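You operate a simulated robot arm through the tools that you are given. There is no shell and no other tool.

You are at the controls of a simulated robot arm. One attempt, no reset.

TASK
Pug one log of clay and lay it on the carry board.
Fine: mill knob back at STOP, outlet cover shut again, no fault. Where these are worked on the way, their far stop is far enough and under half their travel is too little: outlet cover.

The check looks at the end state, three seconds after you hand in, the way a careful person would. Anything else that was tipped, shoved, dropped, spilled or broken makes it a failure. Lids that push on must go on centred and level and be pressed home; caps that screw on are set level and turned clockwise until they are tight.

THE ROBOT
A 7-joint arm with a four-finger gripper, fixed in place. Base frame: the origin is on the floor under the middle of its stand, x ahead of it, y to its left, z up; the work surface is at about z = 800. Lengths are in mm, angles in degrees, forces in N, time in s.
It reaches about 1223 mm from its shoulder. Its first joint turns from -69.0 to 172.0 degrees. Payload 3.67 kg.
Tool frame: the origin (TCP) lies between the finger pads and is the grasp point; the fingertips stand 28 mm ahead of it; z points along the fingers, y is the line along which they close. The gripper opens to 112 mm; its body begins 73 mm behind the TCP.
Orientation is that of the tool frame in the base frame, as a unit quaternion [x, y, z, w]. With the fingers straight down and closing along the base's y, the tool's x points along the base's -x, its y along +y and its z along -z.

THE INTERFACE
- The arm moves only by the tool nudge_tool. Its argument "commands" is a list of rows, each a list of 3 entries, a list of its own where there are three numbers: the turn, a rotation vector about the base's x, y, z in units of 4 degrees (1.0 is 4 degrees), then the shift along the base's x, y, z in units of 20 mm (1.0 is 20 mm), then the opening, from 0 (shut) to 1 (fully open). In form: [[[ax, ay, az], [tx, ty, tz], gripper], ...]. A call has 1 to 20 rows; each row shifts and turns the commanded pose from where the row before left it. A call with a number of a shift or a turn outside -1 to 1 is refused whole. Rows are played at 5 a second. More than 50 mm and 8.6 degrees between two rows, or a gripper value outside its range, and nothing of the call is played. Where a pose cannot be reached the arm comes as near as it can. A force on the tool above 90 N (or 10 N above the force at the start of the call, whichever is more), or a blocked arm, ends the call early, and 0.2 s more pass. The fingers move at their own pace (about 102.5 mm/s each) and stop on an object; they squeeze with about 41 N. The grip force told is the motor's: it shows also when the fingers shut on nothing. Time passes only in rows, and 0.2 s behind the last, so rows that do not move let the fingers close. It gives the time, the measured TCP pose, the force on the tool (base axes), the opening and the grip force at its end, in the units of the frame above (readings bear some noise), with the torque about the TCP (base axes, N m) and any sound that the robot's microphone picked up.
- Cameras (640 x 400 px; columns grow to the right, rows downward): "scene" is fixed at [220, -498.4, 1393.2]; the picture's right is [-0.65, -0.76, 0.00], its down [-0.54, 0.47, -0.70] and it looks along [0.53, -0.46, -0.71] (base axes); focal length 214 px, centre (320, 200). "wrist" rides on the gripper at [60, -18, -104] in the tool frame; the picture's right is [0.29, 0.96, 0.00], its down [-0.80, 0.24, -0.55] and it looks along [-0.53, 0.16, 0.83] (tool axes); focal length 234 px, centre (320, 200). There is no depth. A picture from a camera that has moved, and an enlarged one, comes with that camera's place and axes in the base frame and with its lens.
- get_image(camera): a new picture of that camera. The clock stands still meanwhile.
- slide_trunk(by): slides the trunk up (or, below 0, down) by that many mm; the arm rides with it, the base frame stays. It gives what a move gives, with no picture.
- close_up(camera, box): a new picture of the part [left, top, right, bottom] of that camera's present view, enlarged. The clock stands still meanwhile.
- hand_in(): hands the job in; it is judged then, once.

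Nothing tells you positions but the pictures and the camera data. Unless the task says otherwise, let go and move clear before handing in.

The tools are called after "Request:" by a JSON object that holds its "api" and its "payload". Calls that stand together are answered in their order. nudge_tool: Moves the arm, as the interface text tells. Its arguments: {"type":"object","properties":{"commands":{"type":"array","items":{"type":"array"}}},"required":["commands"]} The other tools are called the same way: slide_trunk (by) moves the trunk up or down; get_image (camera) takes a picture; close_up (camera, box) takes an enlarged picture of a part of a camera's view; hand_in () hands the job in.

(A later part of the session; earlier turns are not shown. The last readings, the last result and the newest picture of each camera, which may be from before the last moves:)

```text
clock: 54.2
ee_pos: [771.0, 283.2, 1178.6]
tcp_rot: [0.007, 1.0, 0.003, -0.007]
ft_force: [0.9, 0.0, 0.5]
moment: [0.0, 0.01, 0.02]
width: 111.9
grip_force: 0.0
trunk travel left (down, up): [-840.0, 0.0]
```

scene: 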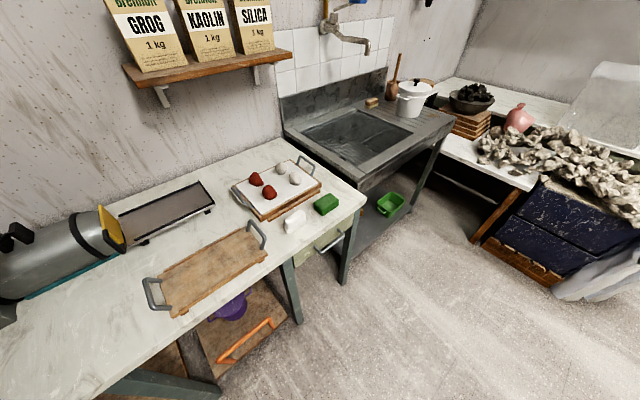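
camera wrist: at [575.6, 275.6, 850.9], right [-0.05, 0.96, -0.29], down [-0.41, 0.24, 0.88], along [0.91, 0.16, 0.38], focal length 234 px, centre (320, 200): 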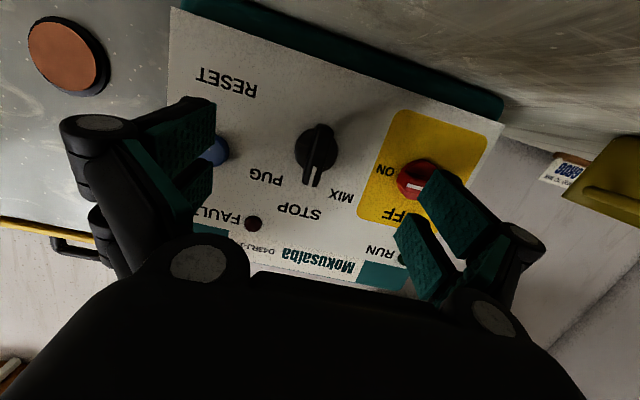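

Clear. Now I'll swing across above the mill toward the outlet, keeping above the lever paddle.

Request:
{"api": "nudge_tool", "payload": {"commands": [[[0, 0, 0], [0.1, -0.9, 0.2], 1], [[0, 0, 0], [0.1, -0.9, 0.2], 1], [[0, 0, 0], [0.1, -0.9, 0.2], 1], [[0, 0, 0], [0.1, -0.9, 0.2], 1], [[0, 0, 0], [0, -0.9, 0.2], 1], [[0, 0, 0], [0, -0.9, 0], 1], [[0, 0, 0], [0, -0.9, 0], 1], [[0, 0, 0], [0, -0.9, 0], 1], [[0, 0, 0], [0, -0.9, 0], 1], [[0, 0, 0], [0, -0.9, 0], 1], [[0, 0, 0], [0, -0.9, 0], 1], [[0, 0, 0], [0, -0.9, 0], 1], [[0, 0, 0], [0, -0.9, 0], 1], [[0, 0, 0], [0, -0.9, 0], 1], [[0, 0, 0], [0, -0.9, 0], 1], [[0, 0, 0], [0, -0.9, 0], 1], [[0, 0, 0], [0, -0.9, 0], 1], [[0, 0, 0], [0, -0.9, 0], 1]]}}

Request:
{"api": "nudge_tool", "payload": {"commands": [[[0, 0, 0], [0, -0.9, 0], 1], [[0, 0, 0], [0, -0.9, 0], 1], [[0, 0, 0], [0, -0.9, 0], 1], [[0, 0, 0], [0, -0.9, 0], 1], [[0, 0, 0], [-0.2, -0.9, 0], 1], [[0, 0, 0], [-0.2, -0.9, 0], 1], [[0, 0, 0], [-0.2, -0.9, 0], 1], [[0, 0, 0], [-0.2, -0.9, 0], 1], [[0, 0, 0], [-0.2, -0.9, 0], 1], [[0, 0, 0], [-0.2, -0.9, 0], 1], [[0, 0, 0], [-0.2, -0.9, 0], 1], [[0, 0, 0], [-0.2, -0.9, 0], 1], [[0, 0, 0], [-0.2, -0.9, 0], 1]]}}

Request:
{"api": "get_image", "payload": {"camera": "wrist"}}

```text
clock: 58.0
ee_pos: [774.9, -31.5, 1211.0]
tcp_rot: [-0.001, 1.0, -0.001, 0.005]
ft_force: [0.1, -0.1, -0.9]
moment: [0.0, 0.0, 0.0]
width: 112.0
grip_force: 0.0
trunk travel left (down, up): [-840.0, 0.0]
```

```text
clock: 60.8
ee_pos: [739.6, -264.7, 1210.3]
tcp_rot: [-0.002, 1.0, -0.001, 0.004]
ft_force: [-0.7, 0.6, -0.8]
moment: [0.0, 0.0, -0.01]
width: 112.1
grip_force: 0.1
trunk travel left (down, up): [-840.0, 0.0]
```

```text
taken
camera wrist: at [678.2, -283.4, 1312.2], right [-0.29, 0.96, 0.0], down [0.79, 0.24, 0.56], along [0.54, 0.16, -0.83], focal length 234 px, centre (320, 200)
```

wrist: 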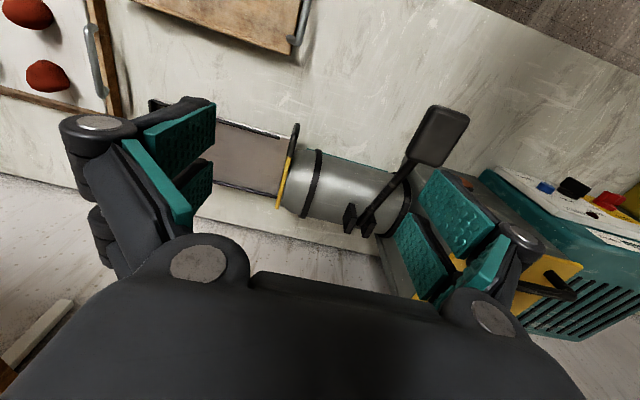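

I have a good vantage here. I'll zoom in on the outlet, the lever and the carry board.

Request:
{"api": "close_up", "payload": {"camera": "wrist", "box": [210, 90, 350, 230]}}

Request:
{"api": "close_up", "payload": {"camera": "wrist", "box": [320, 90, 480, 250]}}

Request:
{"api": "close_up", "payload": {"camera": "wrist", "box": [60, 0, 320, 160]}}

```text
2.86 times, centred on (280, 160) of wrist
camera zoom: at [678.2, -283.4, 1312.2], right [-0.29, 0.96, 0.0], down [0.79, 0.24, 0.56], along [0.54, 0.16, -0.83], focal length 669 px, centre (434, 314)
```

zoom: 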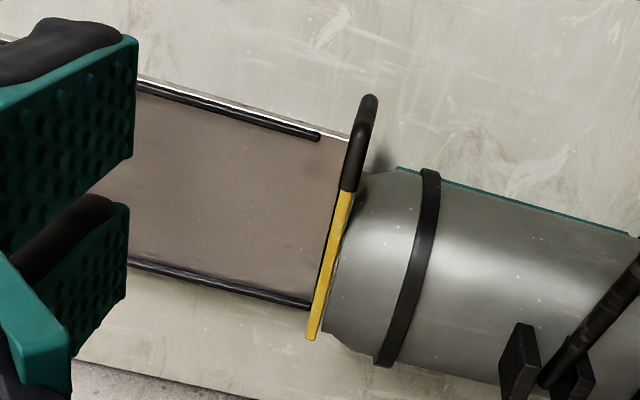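

```text
2.50 times, centred on (400, 170) of wrist
camera zoom: at [678.2, -283.4, 1312.2], right [-0.29, 0.96, 0.0], down [0.79, 0.24, 0.56], along [0.54, 0.16, -0.83], focal length 585 px, centre (120, 275)
```

zoom: 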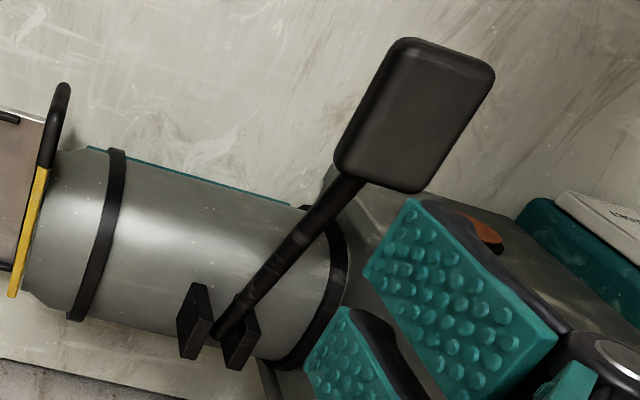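

```text
2.46 times, centred on (190, 80) of wrist
camera zoom: at [678.2, -283.4, 1312.2], right [-0.29, 0.96, 0.0], down [0.79, 0.24, 0.56], along [0.54, 0.16, -0.83], focal length 576 px, centre (640, 495)
```

zoom: 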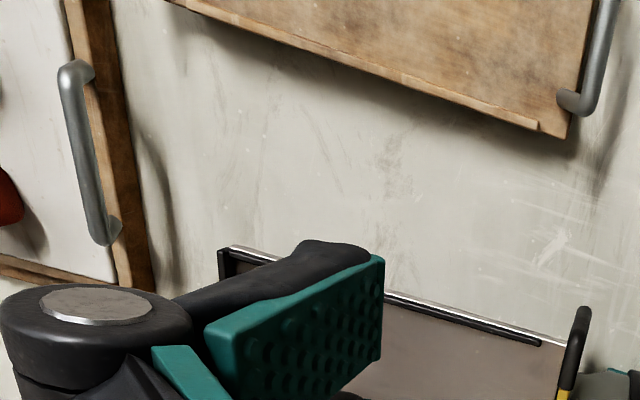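

The board's near handle sits at about (600–692, -317, 860), so a horizontal approach to the cover would be tight. A 45° tilted approach is clear. I'll descend in front of the outlet and tilt.

Request:
{"api": "nudge_tool", "payload": {"commands": [[[0, 0, 0], [0.1, -0.14, -0.8], 1], [[0, 0, 0], [0.1, -0.14, -0.8], 1], [[0, 0, 0], [0.1, -0.14, -0.8], 1], [[0, 0, 0], [0.1, -0.14, -0.8], 1], [[0, 0, 0], [0.1, -0.14, -0.8], 0.8], [[0, 0, 0], [0.1, -0.14, -0.8], 0.7], [[0, 0, 0], [0.1, -0.14, -0.8], 0.6], [[0, 0, 0], [0.1, -0.14, -0.8], 0.6], [[0, 0, 0], [0.1, 0, -0.8], 0.6], [[0, 0, 0], [0, 0, -0.8], 0.6], [[0, 0, 0], [0, 0, -0.8], 0.6]]}}

Request:
{"api": "nudge_tool", "payload": {"commands": [[[0, -0.8, 0], [0, 0, -0.2], 0.6], [[0, -0.8, 0], [0, 0, -0.2], 0.6], [[0, -0.8, 0], [0, 0, -0.2], 0.6], [[0, -0.8, 0], [0, 0, -0.2], 0.6], [[0, -0.8, 0], [0, 0, -0.2], 0.6], [[0, -0.8, 0], [0, 0, -0.2], 0.6], [[0, -0.8, 0], [0, 0, -0.2], 0.6], [[0, -0.8, 0], [0, 0, -0.2], 0.6], [[0, -0.8, 0], [0, 0, -0.2], 0.6], [[0, -0.8, 0], [0, 0, -0.2], 0.6], [[0, -0.8, 0], [0, 0, -0.2], 0.6], [[0, -0.8, 0], [0, 0, -0.2], 0.6], [[0, -0.8, 0], [0, 0, -0.2], 0.6], [[0, -0.8, 0], [0, 0, -0.2], 0.6]]}}

Request:
{"api": "get_image", "payload": {"camera": "wrist"}}

```text
clock: 63.2
ee_pos: [757.9, -286.4, 1034.7]
tcp_rot: [-0.001, 1.0, 0.0, 0.004]
ft_force: [-0.5, -0.1, 0.0]
moment: [-0.01, 0.03, -0.01]
width: 67.2
grip_force: 0.1
trunk travel left (down, up): [-840.0, 0.0]
```

```text
clock: 66.2
ee_pos: [757.1, -286.4, 978.4]
tcp_rot: [-0.002, 0.923, -0.002, 0.385]
ft_force: [0.3, 0.2, -0.6]
moment: [0.0, 0.0, -0.02]
width: 67.3
grip_force: 0.1
trunk travel left (down, up): [-840.0, 0.0]
```

```text
taken
camera wrist: at [641.2, -304.7, 1007.6], right [-0.2, 0.96, -0.21], down [0.17, 0.24, 0.96], along [0.96, 0.16, -0.21], focal length 234 px, centre (320, 200)
```

wrist: 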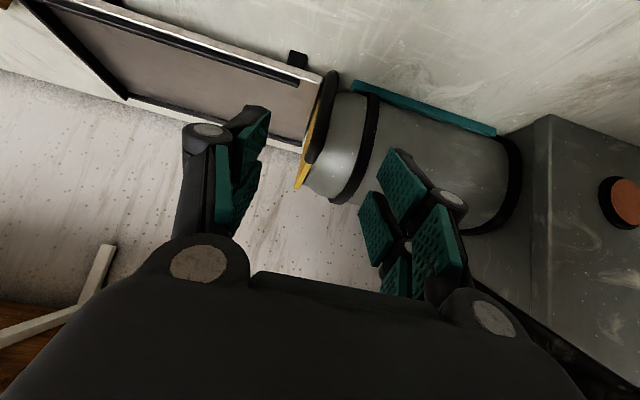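

The cover handle sits between the open fingers in the view. I'll zoom in to fix its position.

Request:
{"api": "close_up", "payload": {"camera": "wrist", "box": [260, 50, 420, 210]}}

```text
2.50 times, centred on (340, 130) of wrist
camera zoom: at [641.2, -304.7, 1007.6], right [-0.2, 0.96, -0.21], down [0.17, 0.24, 0.96], along [0.96, 0.16, -0.21], focal length 585 px, centre (270, 375)
```

zoom: 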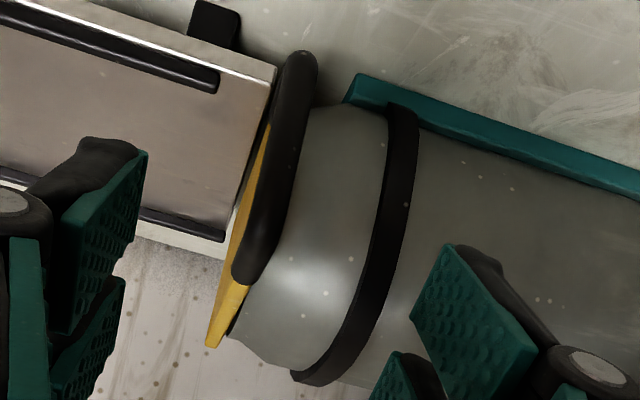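

The handle bar is about 12 mm thick at (≈824, -287), z 847–931. I'll move in so the fingers straddle it, stopping short of the tray edge, and then check.

Request:
{"api": "nudge_tool", "payload": {"commands": [[[0, 0, 0], [0.26, 0, -0.45], 0.6], [[0, 0, 0], [0.26, 0, -0.45], 0.6], [[0, 0, 0], [0.26, 0, -0.45], 0.6], [[0, 0, 0], [0.26, 0, -0.45], 0.6], [[0, 0, 0], [0.26, 0, -0.45], 0.6], [[0, 0, 0], [0.26, 0, -0.45], 0.6], [[0, 0, 0], [0.26, 0, -0.45], 0.6], [[0, 0, 0], [0.26, 0, -0.45], 0.6], [[0, 0, 0], [0.26, 0, -0.45], 0.6], [[0, 0, 0], [0.26, 0, -0.45], 0.6]]}}

Request:
{"api": "get_image", "payload": {"camera": "wrist"}}

Request:
{"api": "close_up", "payload": {"camera": "scene", "box": [60, 180, 180, 270]}}

```text
clock: 68.4
ee_pos: [810.0, -289.3, 889.9]
tcp_rot: [-0.001, 0.924, -0.001, 0.383]
ft_force: [-0.4, 0.1, -0.5]
moment: [-0.01, 0.03, 0.03]
width: 67.3
grip_force: 0.0
trunk travel left (down, up): [-840.0, 0.0]
```

```text
taken
camera wrist: at [693.5, -305.5, 917.9], right [-0.2, 0.96, -0.21], down [0.17, 0.24, 0.96], along [0.96, 0.16, -0.21], focal length 234 px, centre (320, 200)
```

wrist: 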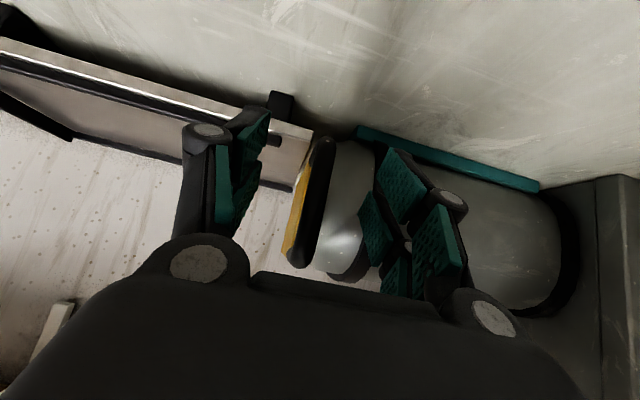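

```text
4.44 times, centred on (120, 225) of scene
camera zoom: at [220.0, -498.4, 1393.2], right [-0.65, -0.76, 0.0], down [-0.54, 0.47, -0.7], along [0.53, -0.46, -0.71], focal length 953 px, centre (1209, 89)
```

zoom: 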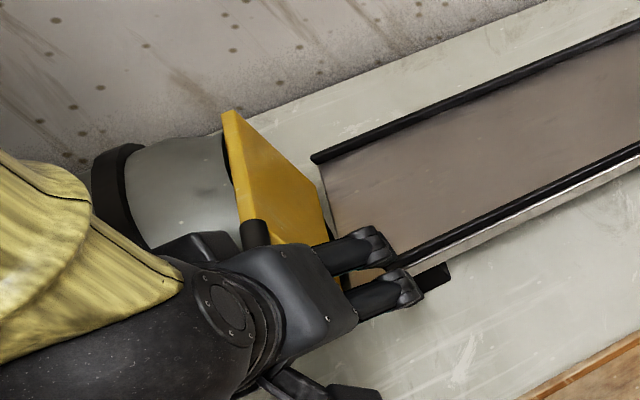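

The fingers straddle the handle with no contact force. I'll nudge y slightly and close on the bar.

Request:
{"api": "nudge_tool", "payload": {"commands": [[[0, 0, 0], [0, 0.1, 0], 0.5], [[0, 0, 0], [0, 0, 0], 0.3], [[0, 0, 0], [0, 0, 0], 0.15], [[0, 0, 0], [0, 0, 0], 0.05], [[0, 0, 0], [0, 0, 0], 0.05], [[0, 0, 0], [0, 0, 0], 0.0], [[0, 0, 0], [0, 0, 0], 0.0]]}}

Request:
{"api": "close_up", "payload": {"camera": "wrist", "box": [180, 80, 480, 300]}}

```text
clock: 70.0
ee_pos: [808.5, -287.2, 888.7]
tcp_rot: [-0.001, 0.923, -0.002, 0.384]
ft_force: [-0.3, -22.7, 3.4]
moment: [-0.46, 0.52, -0.24]
width: 11.5
grip_force: 44.9
trunk travel left (down, up): [-840.0, 0.0]
```

```text
1.82 times, centred on (330, 190) of wrist
camera zoom: at [693.0, -305.2, 917.9], right [-0.2, 0.96, -0.21], down [0.17, 0.24, 0.96], along [0.96, 0.16, -0.21], focal length 426 px, centre (302, 218)
```

zoom: 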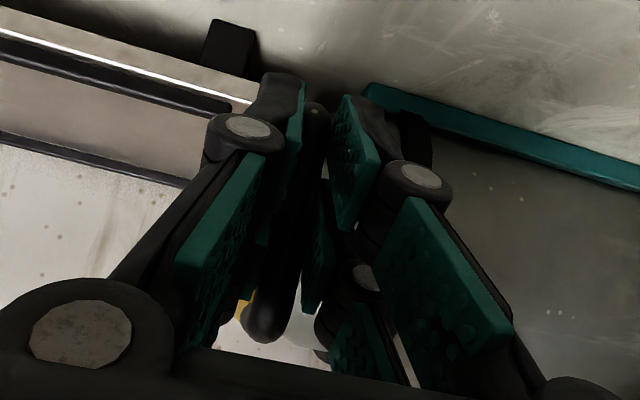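

I'm gripping the bar at 11.5 mm width. The sideways force says it sits slightly toward -y, so I'll ease that way and then start a gentle pull toward the robot.

Request:
{"api": "nudge_tool", "payload": {"commands": [[[0, 0, 0], [0, -0.08, 0], 0], [[0, 0, 0], [0, 0, 0], 0], [[0, 0, 0], [-0.2, 0, 0], 0], [[0, 0, 0], [-0.2, 0, 0], 0], [[0, 0, 0], [-0.2, 0, 0], 0], [[0, 0, 0], [-0.2, 0, 0], 0]]}}

Request:
{"api": "close_up", "payload": {"camera": "scene", "box": [60, 180, 180, 270]}}

```text
clock: 71.4
ee_pos: [793.7, -287.6, 888.9]
tcp_rot: [-0.001, 0.923, -0.001, 0.384]
ft_force: [0.5, -16.7, 2.5]
moment: [-0.27, 0.5, -0.14]
width: 11.6
grip_force: 44.7
trunk travel left (down, up): [-840.0, 0.0]
```

```text
4.44 times, centred on (120, 225) of scene
camera zoom: at [220.0, -498.4, 1393.2], right [-0.65, -0.76, 0.0], down [-0.54, 0.47, -0.7], along [0.53, -0.46, -0.71], focal length 953 px, centre (1209, 89)
```

zoom: 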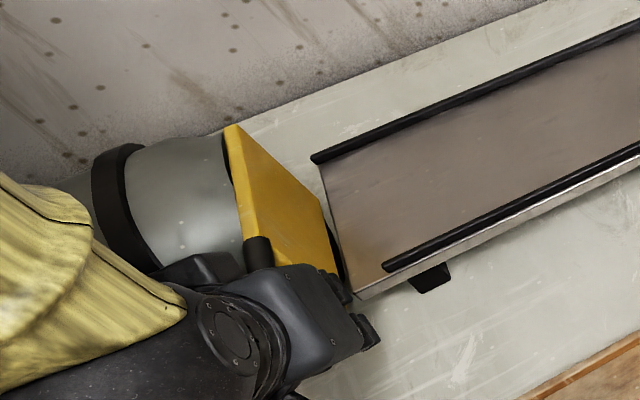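

The plate slides toward the robot almost freely, so it is a sliding gate. I'll keep pulling in modest steps and watch for the far stop.

Request:
{"api": "nudge_tool", "payload": {"commands": [[[0, 0, 0], [-0.4, -0.04, 0], 0], [[0, 0, 0], [-0.4, -0.04, 0], 0], [[0, 0, 0], [-0.4, 0, 0], 0], [[0, 0, 0], [-0.4, 0, 0], 0], [[0, 0, 0], [-0.4, 0, 0], 0], [[0, 0, 0], [-0.4, 0, 0], 0], [[0, 0, 0], [-0.4, 0, 0], 0], [[0, 0, 0], [-0.4, 0, 0], 0]]}}

Request:
{"api": "close_up", "payload": {"camera": "scene", "box": [60, 180, 180, 270]}}

```text
clock: 73.2
ee_pos: [729.2, -287.0, 888.0]
tcp_rot: [-0.002, 0.923, -0.001, 0.384]
ft_force: [-0.4, 6.7, -1.6]
moment: [0.27, -0.92, 0.05]
width: 11.5
grip_force: 45.1
trunk travel left (down, up): [-840.0, 0.0]
```

```text
4.44 times, centred on (120, 225) of scene
camera zoom: at [220.0, -498.4, 1393.2], right [-0.65, -0.76, 0.0], down [-0.54, 0.47, -0.7], along [0.53, -0.46, -0.71], focal length 953 px, centre (1209, 89)
```

zoom: 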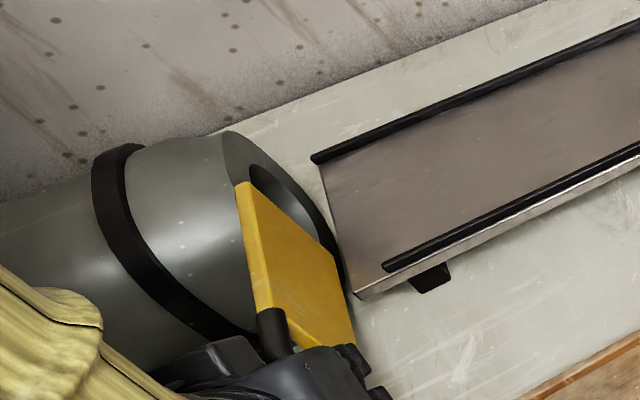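

The outlet bore is showing after about 80 mm of travel. I'll continue in smaller steps, since the carry board's handle is nearby.

Request:
{"api": "nudge_tool", "payload": {"commands": [[[0, 0, 0], [-0.25, 0, 0], 0], [[0, 0, 0], [-0.25, 0, 0], 0], [[0, 0, 0], [-0.25, 0, 0], 0], [[0, 0, 0], [-0.25, 0, 0], 0]]}}

Request:
{"api": "close_up", "payload": {"camera": "scene", "box": [60, 180, 200, 310]}}

Request:
{"api": "get_image", "payload": {"camera": "wrist"}}

```text
clock: 74.2
ee_pos: [714.3, -287.3, 888.5]
tcp_rot: [-0.001, 0.923, -0.002, 0.385]
ft_force: [45.9, 3.4, 2.2]
moment: [0.14, -0.82, 0.08]
width: 11.1
grip_force: 45.1
trunk travel left (down, up): [-840.0, 0.0]
```

```text
3.08 times, centred on (130, 245) of scene
camera zoom: at [220.0, -498.4, 1393.2], right [-0.65, -0.76, 0.0], down [-0.54, 0.47, -0.7], along [0.53, -0.46, -0.71], focal length 660 px, centre (905, 62)
```

zoom: 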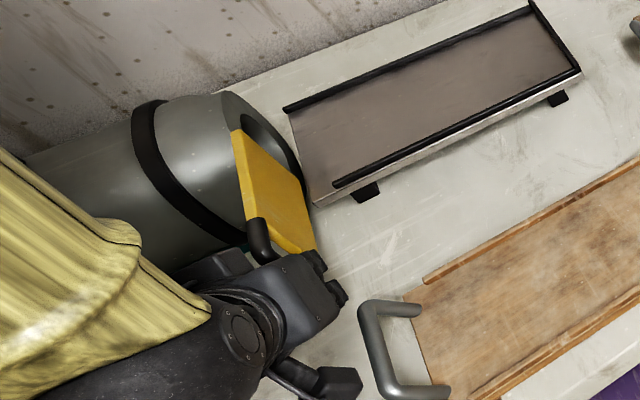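

```text
taken
camera wrist: at [598.1, -305.4, 917.7], right [-0.2, 0.96, -0.21], down [0.17, 0.24, 0.96], along [0.97, 0.16, -0.21], focal length 234 px, centre (320, 200)
```

wrist: 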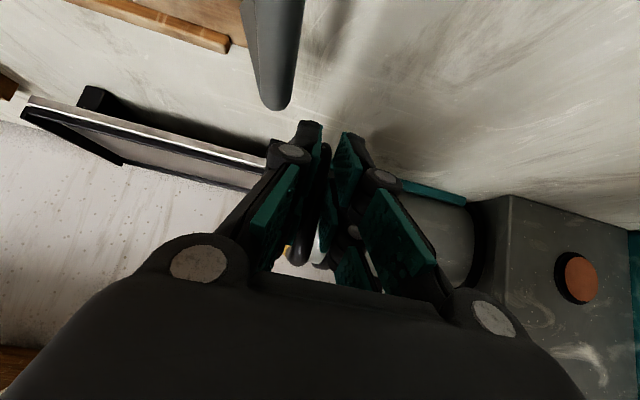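

The force rose to 46 N after about 94 mm of travel, which is the far stop, and the bore is uncovered. I'll take the tension off, open the fingers a little and lift straight up, away from the board's handle.

Request:
{"api": "nudge_tool", "payload": {"commands": [[[0, 0, 0], [0.25, 0, 0], 0], [[0, 0, 0], [0, 0, 0], 0.1], [[0, 0, 0], [0, 0, 0], 0.25], [[0, 0, 0], [0, 0, 0], 0.35], [[0, 0, 0], [0, 0, 0], 0.35]]}}

Request:
{"api": "nudge_tool", "payload": {"commands": [[[0, 0, 0], [0, 0, 0.4], 0.35], [[0, 0, 0], [0, 0, 0.6], 0.35], [[0, 0, 0], [0, 0, 0.8], 0.35], [[0, 0, 0], [0, 0, 0.8], 0.35], [[0, 0, 0], [0, 0, 0.8], 0.35], [[0, 0, 0], [0, 0, 0.8], 0.35], [[0, 0, 0], [0, 0, 0.8], 0.35], [[0, 0, 0], [0, 0, 0.8], 0.35]]}}

Request:
{"api": "close_up", "payload": {"camera": "scene", "box": [60, 180, 200, 310]}}

Request:
{"api": "get_image", "payload": {"camera": "wrist"}}

```text
clock: 75.4
ee_pos: [714.0, -287.7, 888.7]
tcp_rot: [-0.001, 0.923, -0.002, 0.384]
ft_force: [-0.1, 0.5, 0.5]
moment: [-0.02, 0.0, 0.0]
width: 39.0
grip_force: 0.0
trunk travel left (down, up): [-840.0, 0.0]
```

```text
clock: 77.2
ee_pos: [712.7, -287.3, 1004.1]
tcp_rot: [-0.002, 0.923, -0.001, 0.385]
ft_force: [0.1, 0.2, 0.6]
moment: [0.01, -0.03, 0.0]
width: 39.0
grip_force: 0.0
trunk travel left (down, up): [-840.0, 0.0]
```

```text
3.08 times, centred on (130, 245) of scene
camera zoom: at [220.0, -498.4, 1393.2], right [-0.65, -0.76, 0.0], down [-0.54, 0.47, -0.7], along [0.53, -0.46, -0.71], focal length 660 px, centre (905, 62)
```

zoom: 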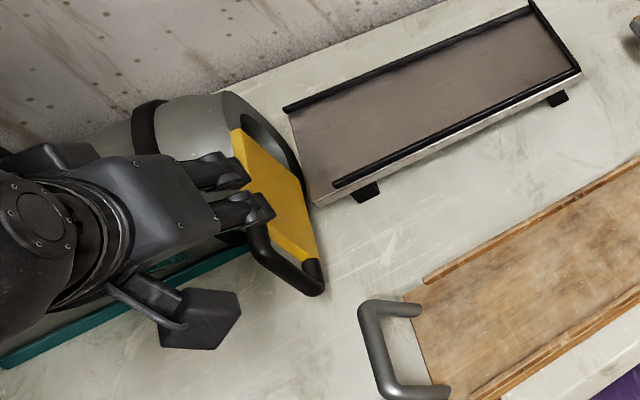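

```text
taken
camera wrist: at [597.5, -306.1, 1034.2], right [-0.2, 0.96, -0.21], down [0.17, 0.24, 0.96], along [0.96, 0.16, -0.21], focal length 234 px, centre (320, 200)
```

wrist: 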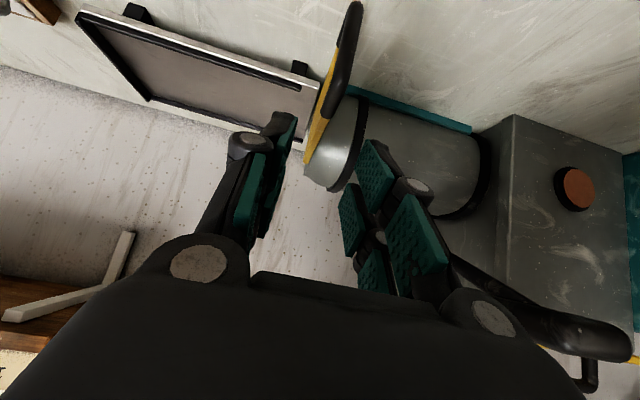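

The cover stays open at its far stop. Now I'll tilt back upright, rise above the lever and swing back to the panel.

Request:
{"api": "nudge_tool", "payload": {"commands": [[[0, 0.8, 0], [0.2, 0, 0.7], 0.35], [[0, 0.8, 0], [0.2, 0, 0.7], 0.35], [[0, 0.8, 0], [0.2, 0, 0.7], 0.35], [[0, 0.8, 0], [0.2, 0, 0.7], 0.35], [[0, 0.8, 0], [0.2, 0, 0.7], 0.35], [[0, 0.8, 0], [0.2, 0, 0.7], 0.35], [[0, 0.8, 0], [0.2, 0, 0.7], 0.35], [[0, 0.8, 0], [0.2, 0, 0.7], 0.35], [[0, 0.8, 0], [0.2, 0, 0.7], 0.35], [[0, 0.8, 0], [0.2, 0, 0.7], 0.35], [[0, 0.8, 0], [0.2, 0, 0.7], 0.35], [[0, 0.8, 0], [0.2, 0, 0.7], 0.35], [[0, 0.8, 0], [0.2, 0, 0.7], 0.35], [[0, 0.85, 0], [0.2, 0, 0.7], 0.35], [[0, 0, 0], [0.2, 0, 0.5], 0.35]]}}

Request:
{"api": "nudge_tool", "payload": {"commands": [[[0, 0, 0], [0, 0.9, 0], 0.6], [[0, 0, 0], [0, 0.9, 0], 0.6], [[0, 0, 0], [0, 0.9, 0], 0.6], [[0, 0, 0], [0, 0.9, 0], 0.6], [[0, 0, 0], [0, 0.9, 0], 0.6], [[0, 0, 0], [0, 0.9, 0], 0.6], [[0, 0, 0], [0, 0.9, 0], 0.6], [[0, 0, 0], [0, 0.9, 0], 0.6], [[0, 0, 0], [0, 0.9, 0], 0.6], [[0, 0, 0], [0, 0.9, 0], 0.6], [[0, 0, 0], [0, 0.9, 0], 0.6], [[0, 0, 0], [0, 0.9, 0], 0.6], [[0, 0, 0], [0, 0.9, 0], 0.6], [[0, 0, 0], [0, 0.9, 0], 0.6], [[0, 0, 0], [0, 0.9, 0], 0.6], [[0, 0, 0], [0, 0.9, 0], 0.6], [[0, 0, 0], [0, 0.9, 0], 0.6], [[0, 0, 0], [0, 0.9, 0], 0.6]]}}

```text
clock: 80.4
ee_pos: [774.1, -288.2, 1210.9]
tcp_rot: [-0.002, 1.0, 0.0, 0.001]
ft_force: [-0.3, 0.0, -0.7]
moment: [0.0, 0.01, 0.02]
width: 39.3
grip_force: 0.1
trunk travel left (down, up): [-840.0, 0.0]
```

```text
clock: 84.2
ee_pos: [774.6, 35.5, 1210.8]
tcp_rot: [0.0, 1.0, -0.001, 0.002]
ft_force: [-0.1, 0.3, 0.4]
moment: [-0.07, -0.04, 0.01]
width: 67.3
grip_force: 0.1
trunk travel left (down, up): [-840.0, 0.0]
```

Clear of the lever. On to the front of the panel.

Request:
{"api": "nudge_tool", "payload": {"commands": [[[0, 0, 0], [0, 0.9, 0], 0.6], [[0, 0, 0], [0, 0.9, 0], 0.6], [[0, 0, 0], [0, 0.9, 0], 0.6], [[0, 0, 0], [0, 0.9, 0], 0.6], [[0, 0, 0], [0, 0.9, 0], 0.6], [[0, 0, 0], [0, 0.9, 0], 0.6], [[0, 0, 0], [0, 0.9, 0], 0.6], [[0, 0, 0], [0, 0.9, 0], 0.6], [[0, 0, 0], [0, 0.9, 0], 0.6], [[0, 0, 0], [0, 0.9, 0], 0.6], [[0, 0, 0], [0, 0.9, 0], 0.6], [[0, 0, 0], [0, 0.9, 0], 0.6], [[0, 0, 0], [0, 0.9, 0], 0.6], [[0, 0, 0], [0, 0.9, 0], 0.6], [[0, 0, 0], [0, 0.3, 0], 0.6]]}}

Request:
{"api": "nudge_tool", "payload": {"commands": [[[0, 0, 0], [-0.3, 0, -0.6], 0.6], [[0, 0, 0], [-0.3, 0, -0.6], 0.6], [[0, 0, 0], [-0.3, 0, -0.6], 0.6], [[0, 0, 0], [-0.3, 0, -0.6], 0.6], [[0, 0, 0], [-0.3, 0, -0.6], 0.6], [[0, 0, 0], [-0.3, 0, -0.6], 0.6], [[0, 0, 0], [-0.3, 0, -0.6], 0.6], [[0, 0, 0], [-0.3, 0, -0.6], 0.6], [[0, 0, 0], [-0.3, 0, -0.6], 0.6], [[0, 0, 0], [-0.3, 0, -0.6], 0.6], [[0, 0, 0], [-0.3, 0, -0.6], 0.6], [[0, 0, 0], [-0.3, 0, -0.6], 0.6], [[0, 0, 0], [-0.3, 0, -0.7], 0.6], [[0, 0, 0], [-0.3, 0, -0.7], 0.6]]}}

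```text
clock: 87.4
ee_pos: [785.0, 280.4, 1222.1]
tcp_rot: [0.011, 1.0, 0.01, 0.001]
ft_force: [-0.7, 0.1, 0.7]
moment: [0.0, -0.03, 0.01]
width: 67.3
grip_force: 0.0
trunk travel left (down, up): [-840.0, 0.0]
```

```text
clock: 90.4
ee_pos: [688.8, 295.0, 1038.2]
tcp_rot: [-0.002, 1.0, 0.0, 0.002]
ft_force: [-0.7, 1.1, -0.3]
moment: [-0.01, -0.03, 0.01]
width: 67.2
grip_force: 0.0
trunk travel left (down, up): [-840.0, 0.0]
```

In position in front of the panel. I'll descend and tilt to the knob-facing pose again.

Request:
{"api": "nudge_tool", "payload": {"commands": [[[0, 0, 0], [0, 0, -0.8], 0.6], [[0, 0, 0], [0, 0, -0.8], 0.6], [[0, 0, 0], [0, 0, -0.8], 0.6], [[0, 0, 0], [0, 0, -0.8], 0.6], [[0, 0, 0], [0, 0, -0.8], 0.6], [[0, 0, 0], [0, 0, -0.8], 0.6], [[0, 0, 0], [0, 0, -0.6], 0.6], [[0, -0.8, 0], [0, 0, -0.07], 0.6], [[0, -0.8, 0], [0, 0, -0.07], 0.6], [[0, -0.8, 0], [0, 0, -0.07], 0.6], [[0, -0.8, 0], [0, 0, -0.07], 0.6], [[0, -0.8, 0], [0, 0, -0.07], 0.6], [[0, -0.8, 0], [0, 0, -0.07], 0.6], [[0, -0.8, 0], [0, 0, -0.07], 0.6], [[0, -0.8, 0], [0, 0, -0.07], 0.6], [[0, -0.8, 0], [0, 0, -0.07], 0.6], [[0, -0.8, 0], [0, 0, -0.07], 0.6], [[0, -0.8, 0], [0, 0, -0.07], 0.6], [[0, -0.8, 0], [0, 0, -0.07], 0.6], [[0, -0.8, 0], [0, 0, -0.07], 0.6]]}}

Request:
{"api": "nudge_tool", "payload": {"commands": [[[0, -0.8, 0], [0, 0, -0.07], 0.6], [[0, -0.8, 0], [0, 0, -0.07], 0.6], [[0, -0.8, 0], [0, 0, -0.07], 0.6], [[0, -0.8, 0], [0, 0, -0.07], 0.6], [[0, -0.8, 0], [0, 0, -0.07], 0.6], [[0, -0.8, 0], [0, 0, -0.07], 0.6], [[0, -0.8, 0], [0, 0, -0.07], 0.6], [[0, -0.8, 0], [0, 0, -0.07], 0.6], [[0, -0.8, 0], [0, 0, -0.07], 0.6], [[0, -0.8, 0], [0, 0, -0.07], 0.6], [[0, -0.8, 0], [0, 0, -0.07], 0.6], [[0, -0.8, 0], [0, 0, -0.07], 0.6]]}}

Request:
{"api": "get_image", "payload": {"camera": "wrist"}}

```text
clock: 94.6
ee_pos: [689.1, 294.3, 912.0]
tcp_rot: [-0.001, 0.934, -0.001, 0.357]
ft_force: [0.3, -0.8, 0.5]
moment: [0.01, -0.04, -0.03]
width: 67.2
grip_force: 0.1
trunk travel left (down, up): [-840.0, 0.0]
```

```text
clock: 97.2
ee_pos: [691.4, 293.2, 895.4]
tcp_rot: [0.0, 0.764, -0.003, 0.645]
ft_force: [-0.4, -0.2, -0.5]
moment: [0.03, 0.02, -0.05]
width: 67.2
grip_force: 0.2
trunk travel left (down, up): [-840.0, 0.0]
```

```text
taken
camera wrist: at [577.7, 276.3, 853.3], right [-0.05, 0.96, -0.29], down [-0.41, 0.24, 0.88], along [0.91, 0.16, 0.38], focal length 234 px, centre (320, 200)
```

wrist: 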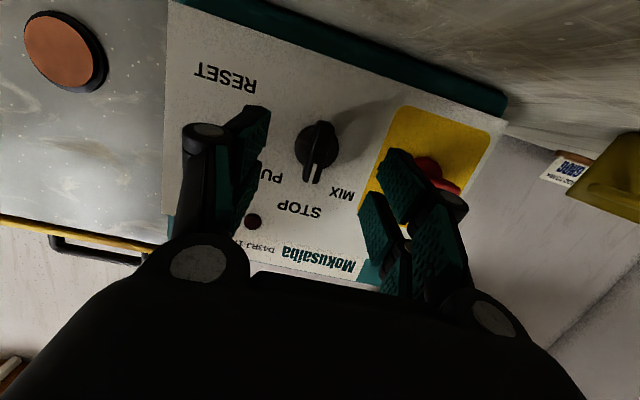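

Everything is aligned. I'll narrow the opening, advance so the fingers straddle the knob's bar, and check before closing.

Request:
{"api": "nudge_tool", "payload": {"commands": [[[0, 0, 0], [0, 0.02, -0.05], 0.4], [[0, 0, 0], [0.25, 0.02, -0.05], 0.4], [[0, 0, 0], [0.25, 0.02, -0.05], 0.4], [[0, 0, 0], [0.25, 0, -0.05], 0.4], [[0, 0, 0], [0.25, 0, -0.05], 0.4], [[0, 0, 0], [0.25, 0, 0], 0.4], [[0, 0, 0], [0.25, 0, 0], 0.4], [[0, 0, 0], [0.25, 0, 0], 0.4], [[0, 0, 0], [0.2, 0, 0], 0.4]]}}

Request:
{"api": "get_image", "payload": {"camera": "wrist"}}

```text
clock: 99.2
ee_pos: [728.7, 296.1, 890.7]
tcp_rot: [-0.001, 0.765, -0.002, 0.644]
ft_force: [0.4, -0.1, -0.7]
moment: [0.03, 0.02, 0.0]
width: 45.1
grip_force: 0.2
trunk travel left (down, up): [-840.0, 0.0]
```

```text
taken
camera wrist: at [616.2, 277.2, 848.1], right [-0.05, 0.96, -0.29], down [-0.41, 0.24, 0.88], along [0.91, 0.16, 0.38], focal length 234 px, centre (320, 200)
```

wrist: 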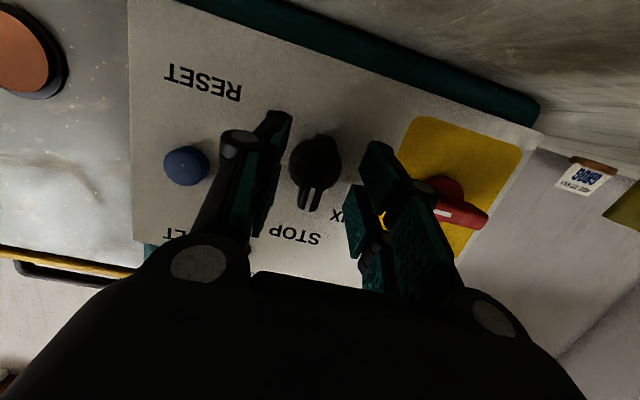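

The bar is centred between the fingertips. I'll advance the last 10 mm and close gently.

Request:
{"api": "nudge_tool", "payload": {"commands": [[[0, 0, 0], [0.25, -0.05, 0], 0.4], [[0, 0, 0], [0.25, 0, 0], 0.4], [[0, 0, 0], [0, 0, 0], 0.3]]}}

Request:
{"api": "nudge_tool", "payload": {"commands": [[[0, 0, 0], [0, 0, 0], 0.2], [[0, 0, 0], [0, 0, 0], 0.1], [[0, 0, 0], [0, 0, 0], 0.05], [[0, 0, 0], [0, 0, 0], 0.0], [[0, 0, 0], [0, 0, 0], 0.0]]}}

Request:
{"api": "get_image", "payload": {"camera": "wrist"}}

```text
clock: 100.0
ee_pos: [740.8, 294.1, 890.8]
tcp_rot: [-0.001, 0.765, -0.001, 0.644]
ft_force: [-0.2, 0.6, -0.5]
moment: [-0.05, -0.02, -0.05]
width: 33.8
grip_force: 0.1
trunk travel left (down, up): [-840.0, 0.0]
```

```text
clock: 101.2
ee_pos: [739.7, 295.4, 890.3]
tcp_rot: [0.0, 0.764, -0.002, 0.645]
ft_force: [1.4, 1.3, 1.6]
moment: [-0.02, 0.18, 0.04]
width: 14.0
grip_force: 44.8
trunk travel left (down, up): [-840.0, 0.0]
```

```text
taken
camera wrist: at [626.3, 276.7, 848.4], right [-0.05, 0.96, -0.29], down [-0.41, 0.24, 0.88], along [0.91, 0.16, 0.38], focal length 234 px, centre (320, 200)
```

wrist: 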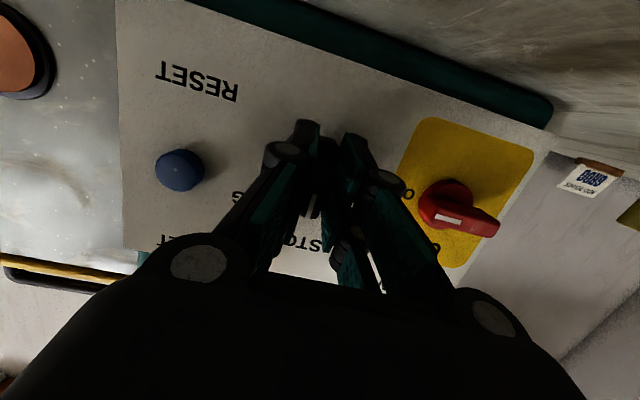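

The grip on the bar is solid and centred. I'll rotate about the panel normal toward PUG (clockwise as I face it), 45° first, and look at the lamps and sounds.

Request:
{"api": "nudge_tool", "payload": {"commands": [[[0.8, 0, 0], [0, 0, 0], 0], [[0.8, 0, 0], [0, 0, 0], 0], [[0.8, 0, 0], [0, 0, 0], 0], [[0.8, 0, 0], [0, 0, 0], 0], [[0.8, 0, 0], [0, 0, 0], 0], [[0.8, 0, 0], [0, 0, 0], 0], [[0.8, 0, 0], [0, 0, 0], 0], [[0.8, 0, 0], [0, 0, 0], 0], [[0.8, 0, 0], [0, 0, 0], 0], [[0.8, 0, 0], [0, 0, 0], 0], [[0.8, 0, 0], [0, 0, 0], 0], [[0.8, 0, 0], [0, 0, 0], 0], [[0.8, 0, 0], [0, 0, 0], 0], [[0.8, 0, 0], [0, 0, 0], 0]]}}

Request:
{"api": "get_image", "payload": {"camera": "wrist"}}

Request:
{"api": "get_image", "payload": {"camera": "scene"}}

```text
clock: 103.8
ee_pos: [739.6, 296.5, 893.0]
tcp_rot: [0.182, 0.744, 0.184, 0.616]
ft_force: [-10.9, -59.2, -4.5]
moment: [0.07, -0.83, -0.98]
width: 14.4
grip_force: 45.2
out of reach, approached as far as the arm can: row 10, 11, 12, 13
trunk travel left (down, up): [-840.0, 0.0]
stopped in row 13: the force on the tool passed its limit at 104 N (the readings are from after the stop); the commanded pose is now the measured one
```

```text
taken
camera wrist: at [625.8, 305.7, 848.7], right [-0.01, 0.97, 0.23], down [-0.39, -0.21, 0.89], along [0.92, -0.09, 0.39], focal length 234 px, centre (320, 200)
```

wrist: 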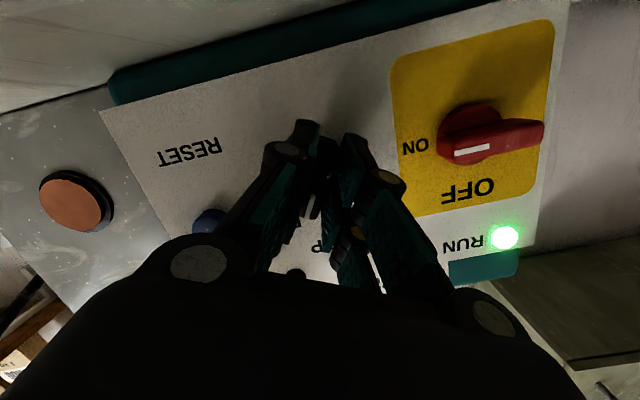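

```text
taken
```

scene: 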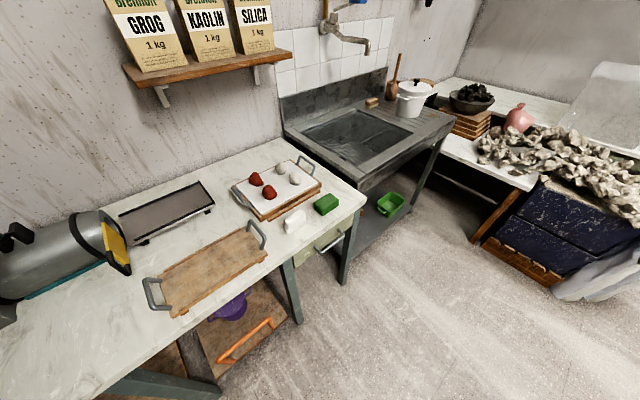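

The green RUN lamp is lit and the FAULT lamp is dark, with the knob about 30° toward PUG. There is side force on the tool, so I'll ease it, let time pass and watch the outlet.

Request:
{"api": "nudge_tool", "payload": {"commands": [[[0, 0, 0], [0, -0.06, 0], 0], [[0, 0, 0], [0, -0.04, -0.05], 0], [[0, 0, 0], [0, 0, -0.05], 0], [[0, 0, 0], [0, 0, 0], 0]]}}

Request:
{"api": "close_up", "payload": {"camera": "scene", "box": [60, 170, 220, 290]}}

Request:
{"api": "get_image", "payload": {"camera": "wrist"}}

```text
clock: 104.8
ee_pos: [739.2, 296.4, 892.3]
tcp_rot: [0.182, 0.744, 0.188, 0.615]
ft_force: [-3.9, -63.6, 2.4]
moment: [0.06, -0.51, -0.83]
width: 14.0
grip_force: 45.3
trunk travel left (down, up): [-840.0, 0.0]
```

```text
3.33 times, centred on (140, 230) of scene
camera zoom: at [220.0, -498.4, 1393.2], right [-0.65, -0.76, 0.0], down [-0.54, 0.47, -0.7], along [0.53, -0.46, -0.71], focal length 715 px, centre (920, 100)
```

zoom: 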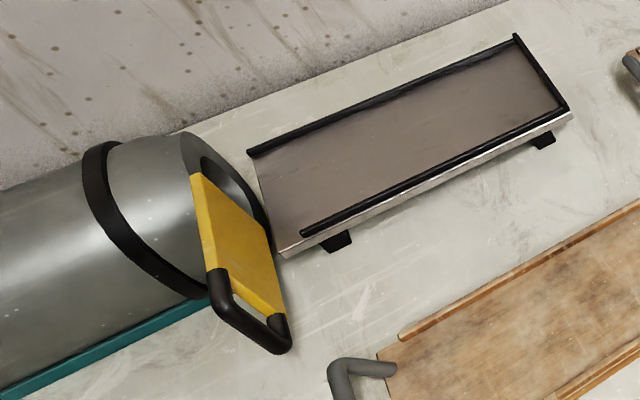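

```text
taken
camera wrist: at [625.8, 305.4, 848.5], right [-0.01, 0.97, 0.24], down [-0.39, -0.22, 0.89], along [0.92, -0.08, 0.39], focal length 234 px, centre (320, 200)
```

wrist: 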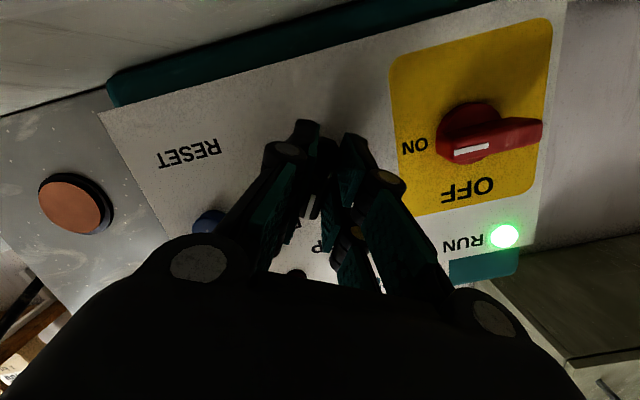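

No clay has appeared yet. I'll relieve the side load further and let it run a couple of seconds.

Request:
{"api": "nudge_tool", "payload": {"commands": [[[0, 0, 0], [0, -0.1, 0], 0], [[0, 0, 0], [0, -0.1, 0], 0], [[0, 0, 0], [0, 0, 0], 0], [[0, 0, 0], [0, 0, 0], 0], [[0, 0, 0], [0, 0, 0], 0], [[0, 0, 0], [0, 0, 0], 0]]}}

Request:
{"api": "close_up", "payload": {"camera": "scene", "box": [60, 170, 220, 290]}}

```text
clock: 106.2
ee_pos: [739.4, 296.2, 890.7]
tcp_rot: [0.181, 0.744, 0.188, 0.615]
ft_force: [19.8, -31.3, 13.7]
moment: [0.02, -0.29, 0.12]
width: 14.0
grip_force: 44.8
trunk travel left (down, up): [-840.0, 0.0]
```

```text
3.33 times, centred on (140, 230) of scene
camera zoom: at [220.0, -498.4, 1393.2], right [-0.65, -0.76, 0.0], down [-0.54, 0.47, -0.7], along [0.53, -0.46, -0.71], focal length 715 px, centre (920, 100)
```

zoom: 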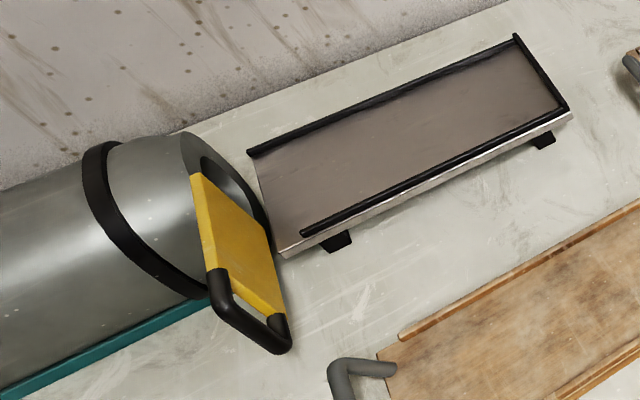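

Request:
{"api": "nudge_tool", "payload": {"commands": [[[0, 0, 0], [0, -0.05, 0], 0], [[0, 0, 0], [0, 0, 0], 0], [[0, 0, 0], [0, 0, 0], 0], [[0, 0, 0], [0, 0, 0], 0], [[0, 0, 0], [0, 0, 0], 0], [[0, 0, 0], [0, 0, 0], 0], [[0, 0, 0], [0, 0, 0], 0], [[0, 0, 0], [0, 0, 0], 0]]}}

Request:
{"api": "close_up", "payload": {"camera": "scene", "box": [60, 170, 220, 290]}}

Request:
{"api": "get_image", "payload": {"camera": "wrist"}}

```text
clock: 108.0
ee_pos: [737.9, 296.9, 890.8]
tcp_rot: [0.18, 0.745, 0.188, 0.614]
ft_force: [24.6, -11.3, 21.2]
moment: [0.01, -0.58, 0.35]
width: 14.0
grip_force: 45.3
trunk travel left (down, up): [-840.0, 0.0]
```

```text
3.33 times, centred on (140, 230) of scene
camera zoom: at [220.0, -498.4, 1393.2], right [-0.65, -0.76, 0.0], down [-0.54, 0.47, -0.7], along [0.53, -0.46, -0.71], focal length 715 px, centre (920, 100)
```

zoom: 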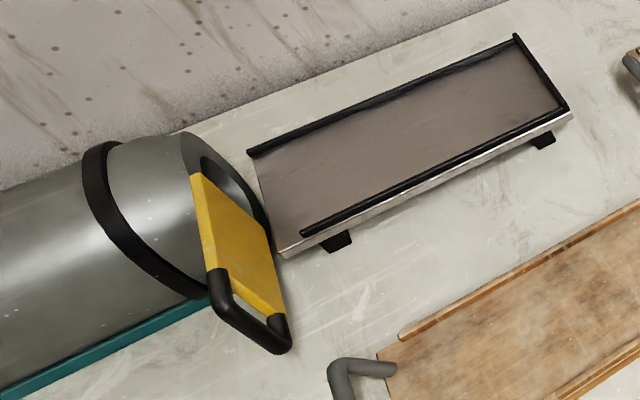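

```text
taken
camera wrist: at [625.1, 305.0, 848.0], right [-0.02, 0.97, 0.23], down [-0.39, -0.22, 0.89], along [0.92, -0.08, 0.38], focal length 234 px, centre (320, 200)
```

wrist: 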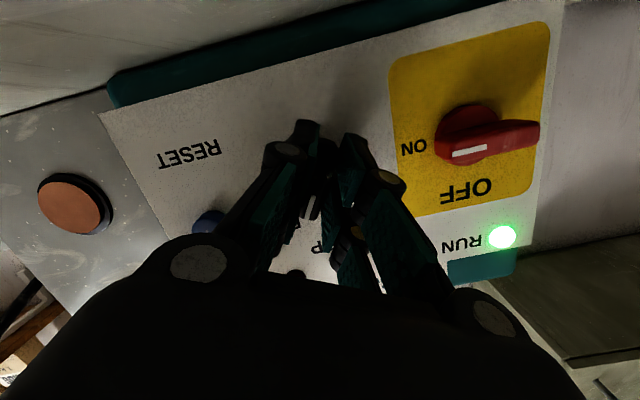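

RUN stays lit but no clay shows yet; it may just need time to come through the barrel. I'll look into the bore closely while letting it run.

Request:
{"api": "close_up", "payload": {"camera": "scene", "box": [95, 195, 135, 245]}}

Request:
{"api": "nudge_tool", "payload": {"commands": [[[0, 0, 0], [0, 0, -0.05], 0], [[0, 0, 0], [0, 0, 0], 0], [[0, 0, 0], [0, 0, 0], 0], [[0, 0, 0], [0, 0, 0], 0], [[0, 0, 0], [0, 0, 0], 0], [[0, 0, 0], [0, 0, 0], 0], [[0, 0, 0], [0, 0, 0], 0], [[0, 0, 0], [0, 0, 0], 0], [[0, 0, 0], [0, 0, 0], 0], [[0, 0, 0], [0, 0, 0], 0]]}}

Request:
{"api": "close_up", "payload": {"camera": "scene", "box": [95, 195, 135, 245]}}

```text
8.00 times, centred on (115, 220) of scene
camera zoom: at [220.0, -498.4, 1393.2], right [-0.65, -0.76, 0.0], down [-0.54, 0.47, -0.7], along [0.53, -0.46, -0.71], focal length 1716 px, centre (1960, 40)
```

zoom: 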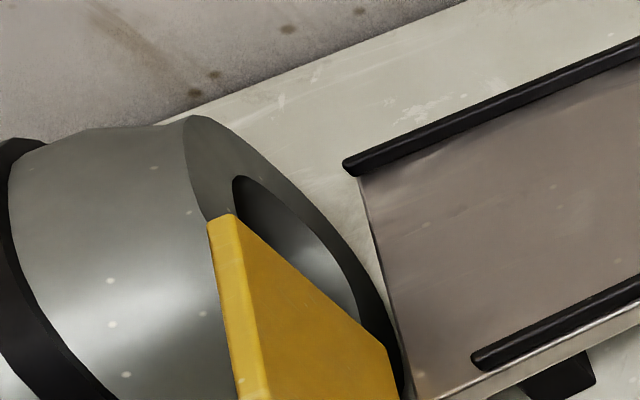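

```text
clock: 110.2
ee_pos: [738.3, 296.9, 890.3]
tcp_rot: [0.18, 0.745, 0.187, 0.615]
ft_force: [21.9, -4.1, 27.0]
moment: [-0.07, -0.49, 0.53]
width: 13.8
grip_force: 44.7
trunk travel left (down, up): [-840.0, 0.0]
```

```text
8.00 times, centred on (115, 220) of scene
camera zoom: at [220.0, -498.4, 1393.2], right [-0.65, -0.76, 0.0], down [-0.54, 0.47, -0.7], along [0.53, -0.46, -0.71], focal length 1716 px, centre (1960, 40)
```

zoom: 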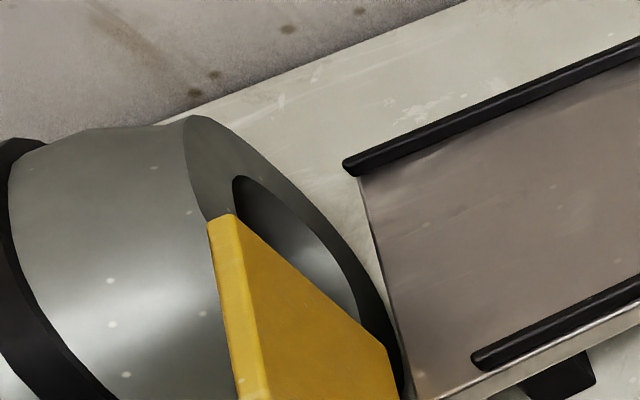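

The bore is clear but still empty, and from here I can't tell whether the knob is fully in the PUG position. I'll let go of it, back off a little and look at the pointer.

Request:
{"api": "nudge_tool", "payload": {"commands": [[[0, 0, 0], [0, 0, 0], 0.1], [[0, 0, 0], [0, 0, 0], 0.3], [[0, 0, 0], [0, 0, 0], 0.4], [[0, 0, 0], [-0.5, 0, 0], 0.4], [[0, 0, 0], [-0.5, 0, 0], 0.4], [[0, 0, 0], [-0.5, 0, 0], 0.4], [[0, 0, 0], [-0.5, 0, 0], 0.4]]}}

Request:
{"api": "get_image", "payload": {"camera": "wrist"}}

Request:
{"api": "close_up", "payload": {"camera": "scene", "box": [60, 170, 220, 290]}}

```text
clock: 111.8
ee_pos: [697.9, 298.1, 889.3]
tcp_rot: [0.179, 0.747, 0.184, 0.614]
ft_force: [0.3, -0.2, -0.5]
moment: [0.03, -0.01, 0.0]
width: 44.7
grip_force: 0.0
trunk travel left (down, up): [-840.0, 0.0]
```

```text
taken
camera wrist: at [583.6, 306.8, 846.3], right [-0.01, 0.97, 0.23], down [-0.39, -0.22, 0.9], along [0.92, -0.08, 0.38], focal length 234 px, centre (320, 200)
```

wrist: 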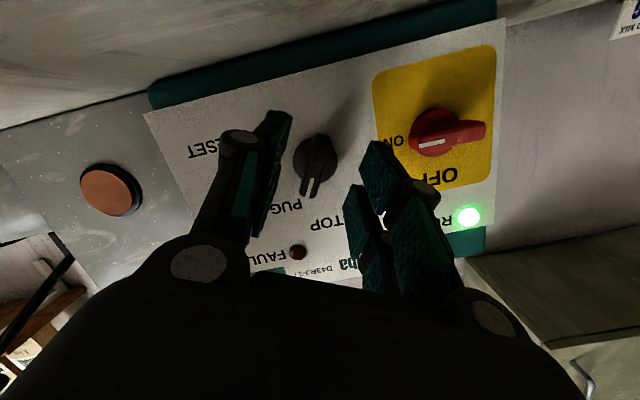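

```text
3.33 times, centred on (140, 230) of scene
camera zoom: at [220.0, -498.4, 1393.2], right [-0.65, -0.76, 0.0], down [-0.54, 0.47, -0.7], along [0.53, -0.46, -0.71], focal length 715 px, centre (920, 100)
```

zoom: 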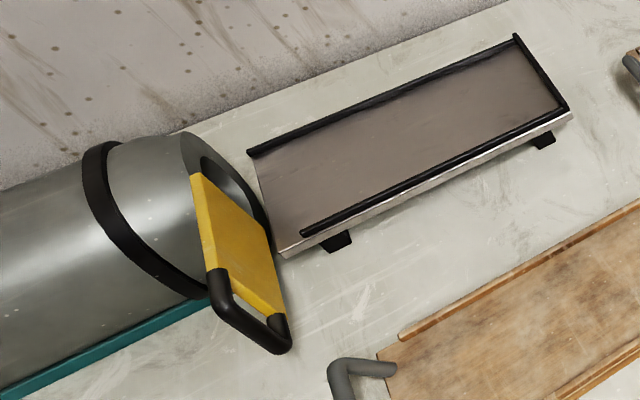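

Request:
{"api": "close_up", "payload": {"camera": "wrist", "box": [250, 110, 390, 270]}}

```text
2.50 times, centred on (320, 190) of wrist
camera zoom: at [583.6, 306.8, 846.3], right [-0.01, 0.97, 0.23], down [-0.39, -0.22, 0.9], along [0.92, -0.08, 0.38], focal length 585 px, centre (320, 225)
```

zoom: 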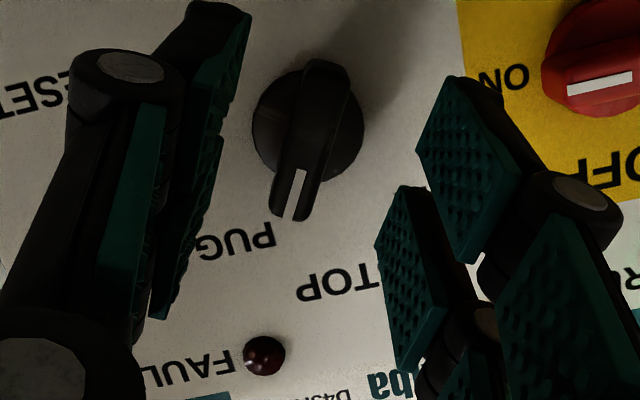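

The knob doesn't spring back. Its pointer is about 30° toward PUG and not yet fully on it, though RUN is lit. While it keeps running I'll test here in free space whether the arm can roll further.

Request:
{"api": "nudge_tool", "payload": {"commands": [[[0.6, 0, 0], [0, 0, 0], 0.4], [[0.6, 0, 0], [0, 0, 0], 0.4], [[0.6, 0, 0], [0, 0, 0], 0.4], [[0.6, 0, 0], [0, 0, 0], 0.4]]}}

Request:
{"api": "close_up", "payload": {"camera": "scene", "box": [60, 170, 220, 290]}}

```text
clock: 112.8
ee_pos: [697.5, 297.8, 889.5]
tcp_rot: [0.178, 0.746, 0.184, 0.614]
ft_force: [-0.7, 0.4, 0.3]
moment: [0.0, -0.04, -0.02]
width: 44.8
grip_force: 0.2
out of reach, approached as far as the arm can: row 2, 4
trunk travel left (down, up): [-840.0, 0.0]
```

```text
3.33 times, centred on (140, 230) of scene
camera zoom: at [220.0, -498.4, 1393.2], right [-0.65, -0.76, 0.0], down [-0.54, 0.47, -0.7], along [0.53, -0.46, -0.71], focal length 715 px, centre (920, 100)
```

zoom: 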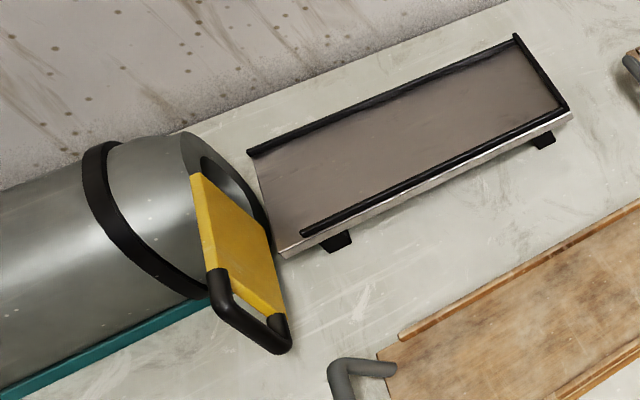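

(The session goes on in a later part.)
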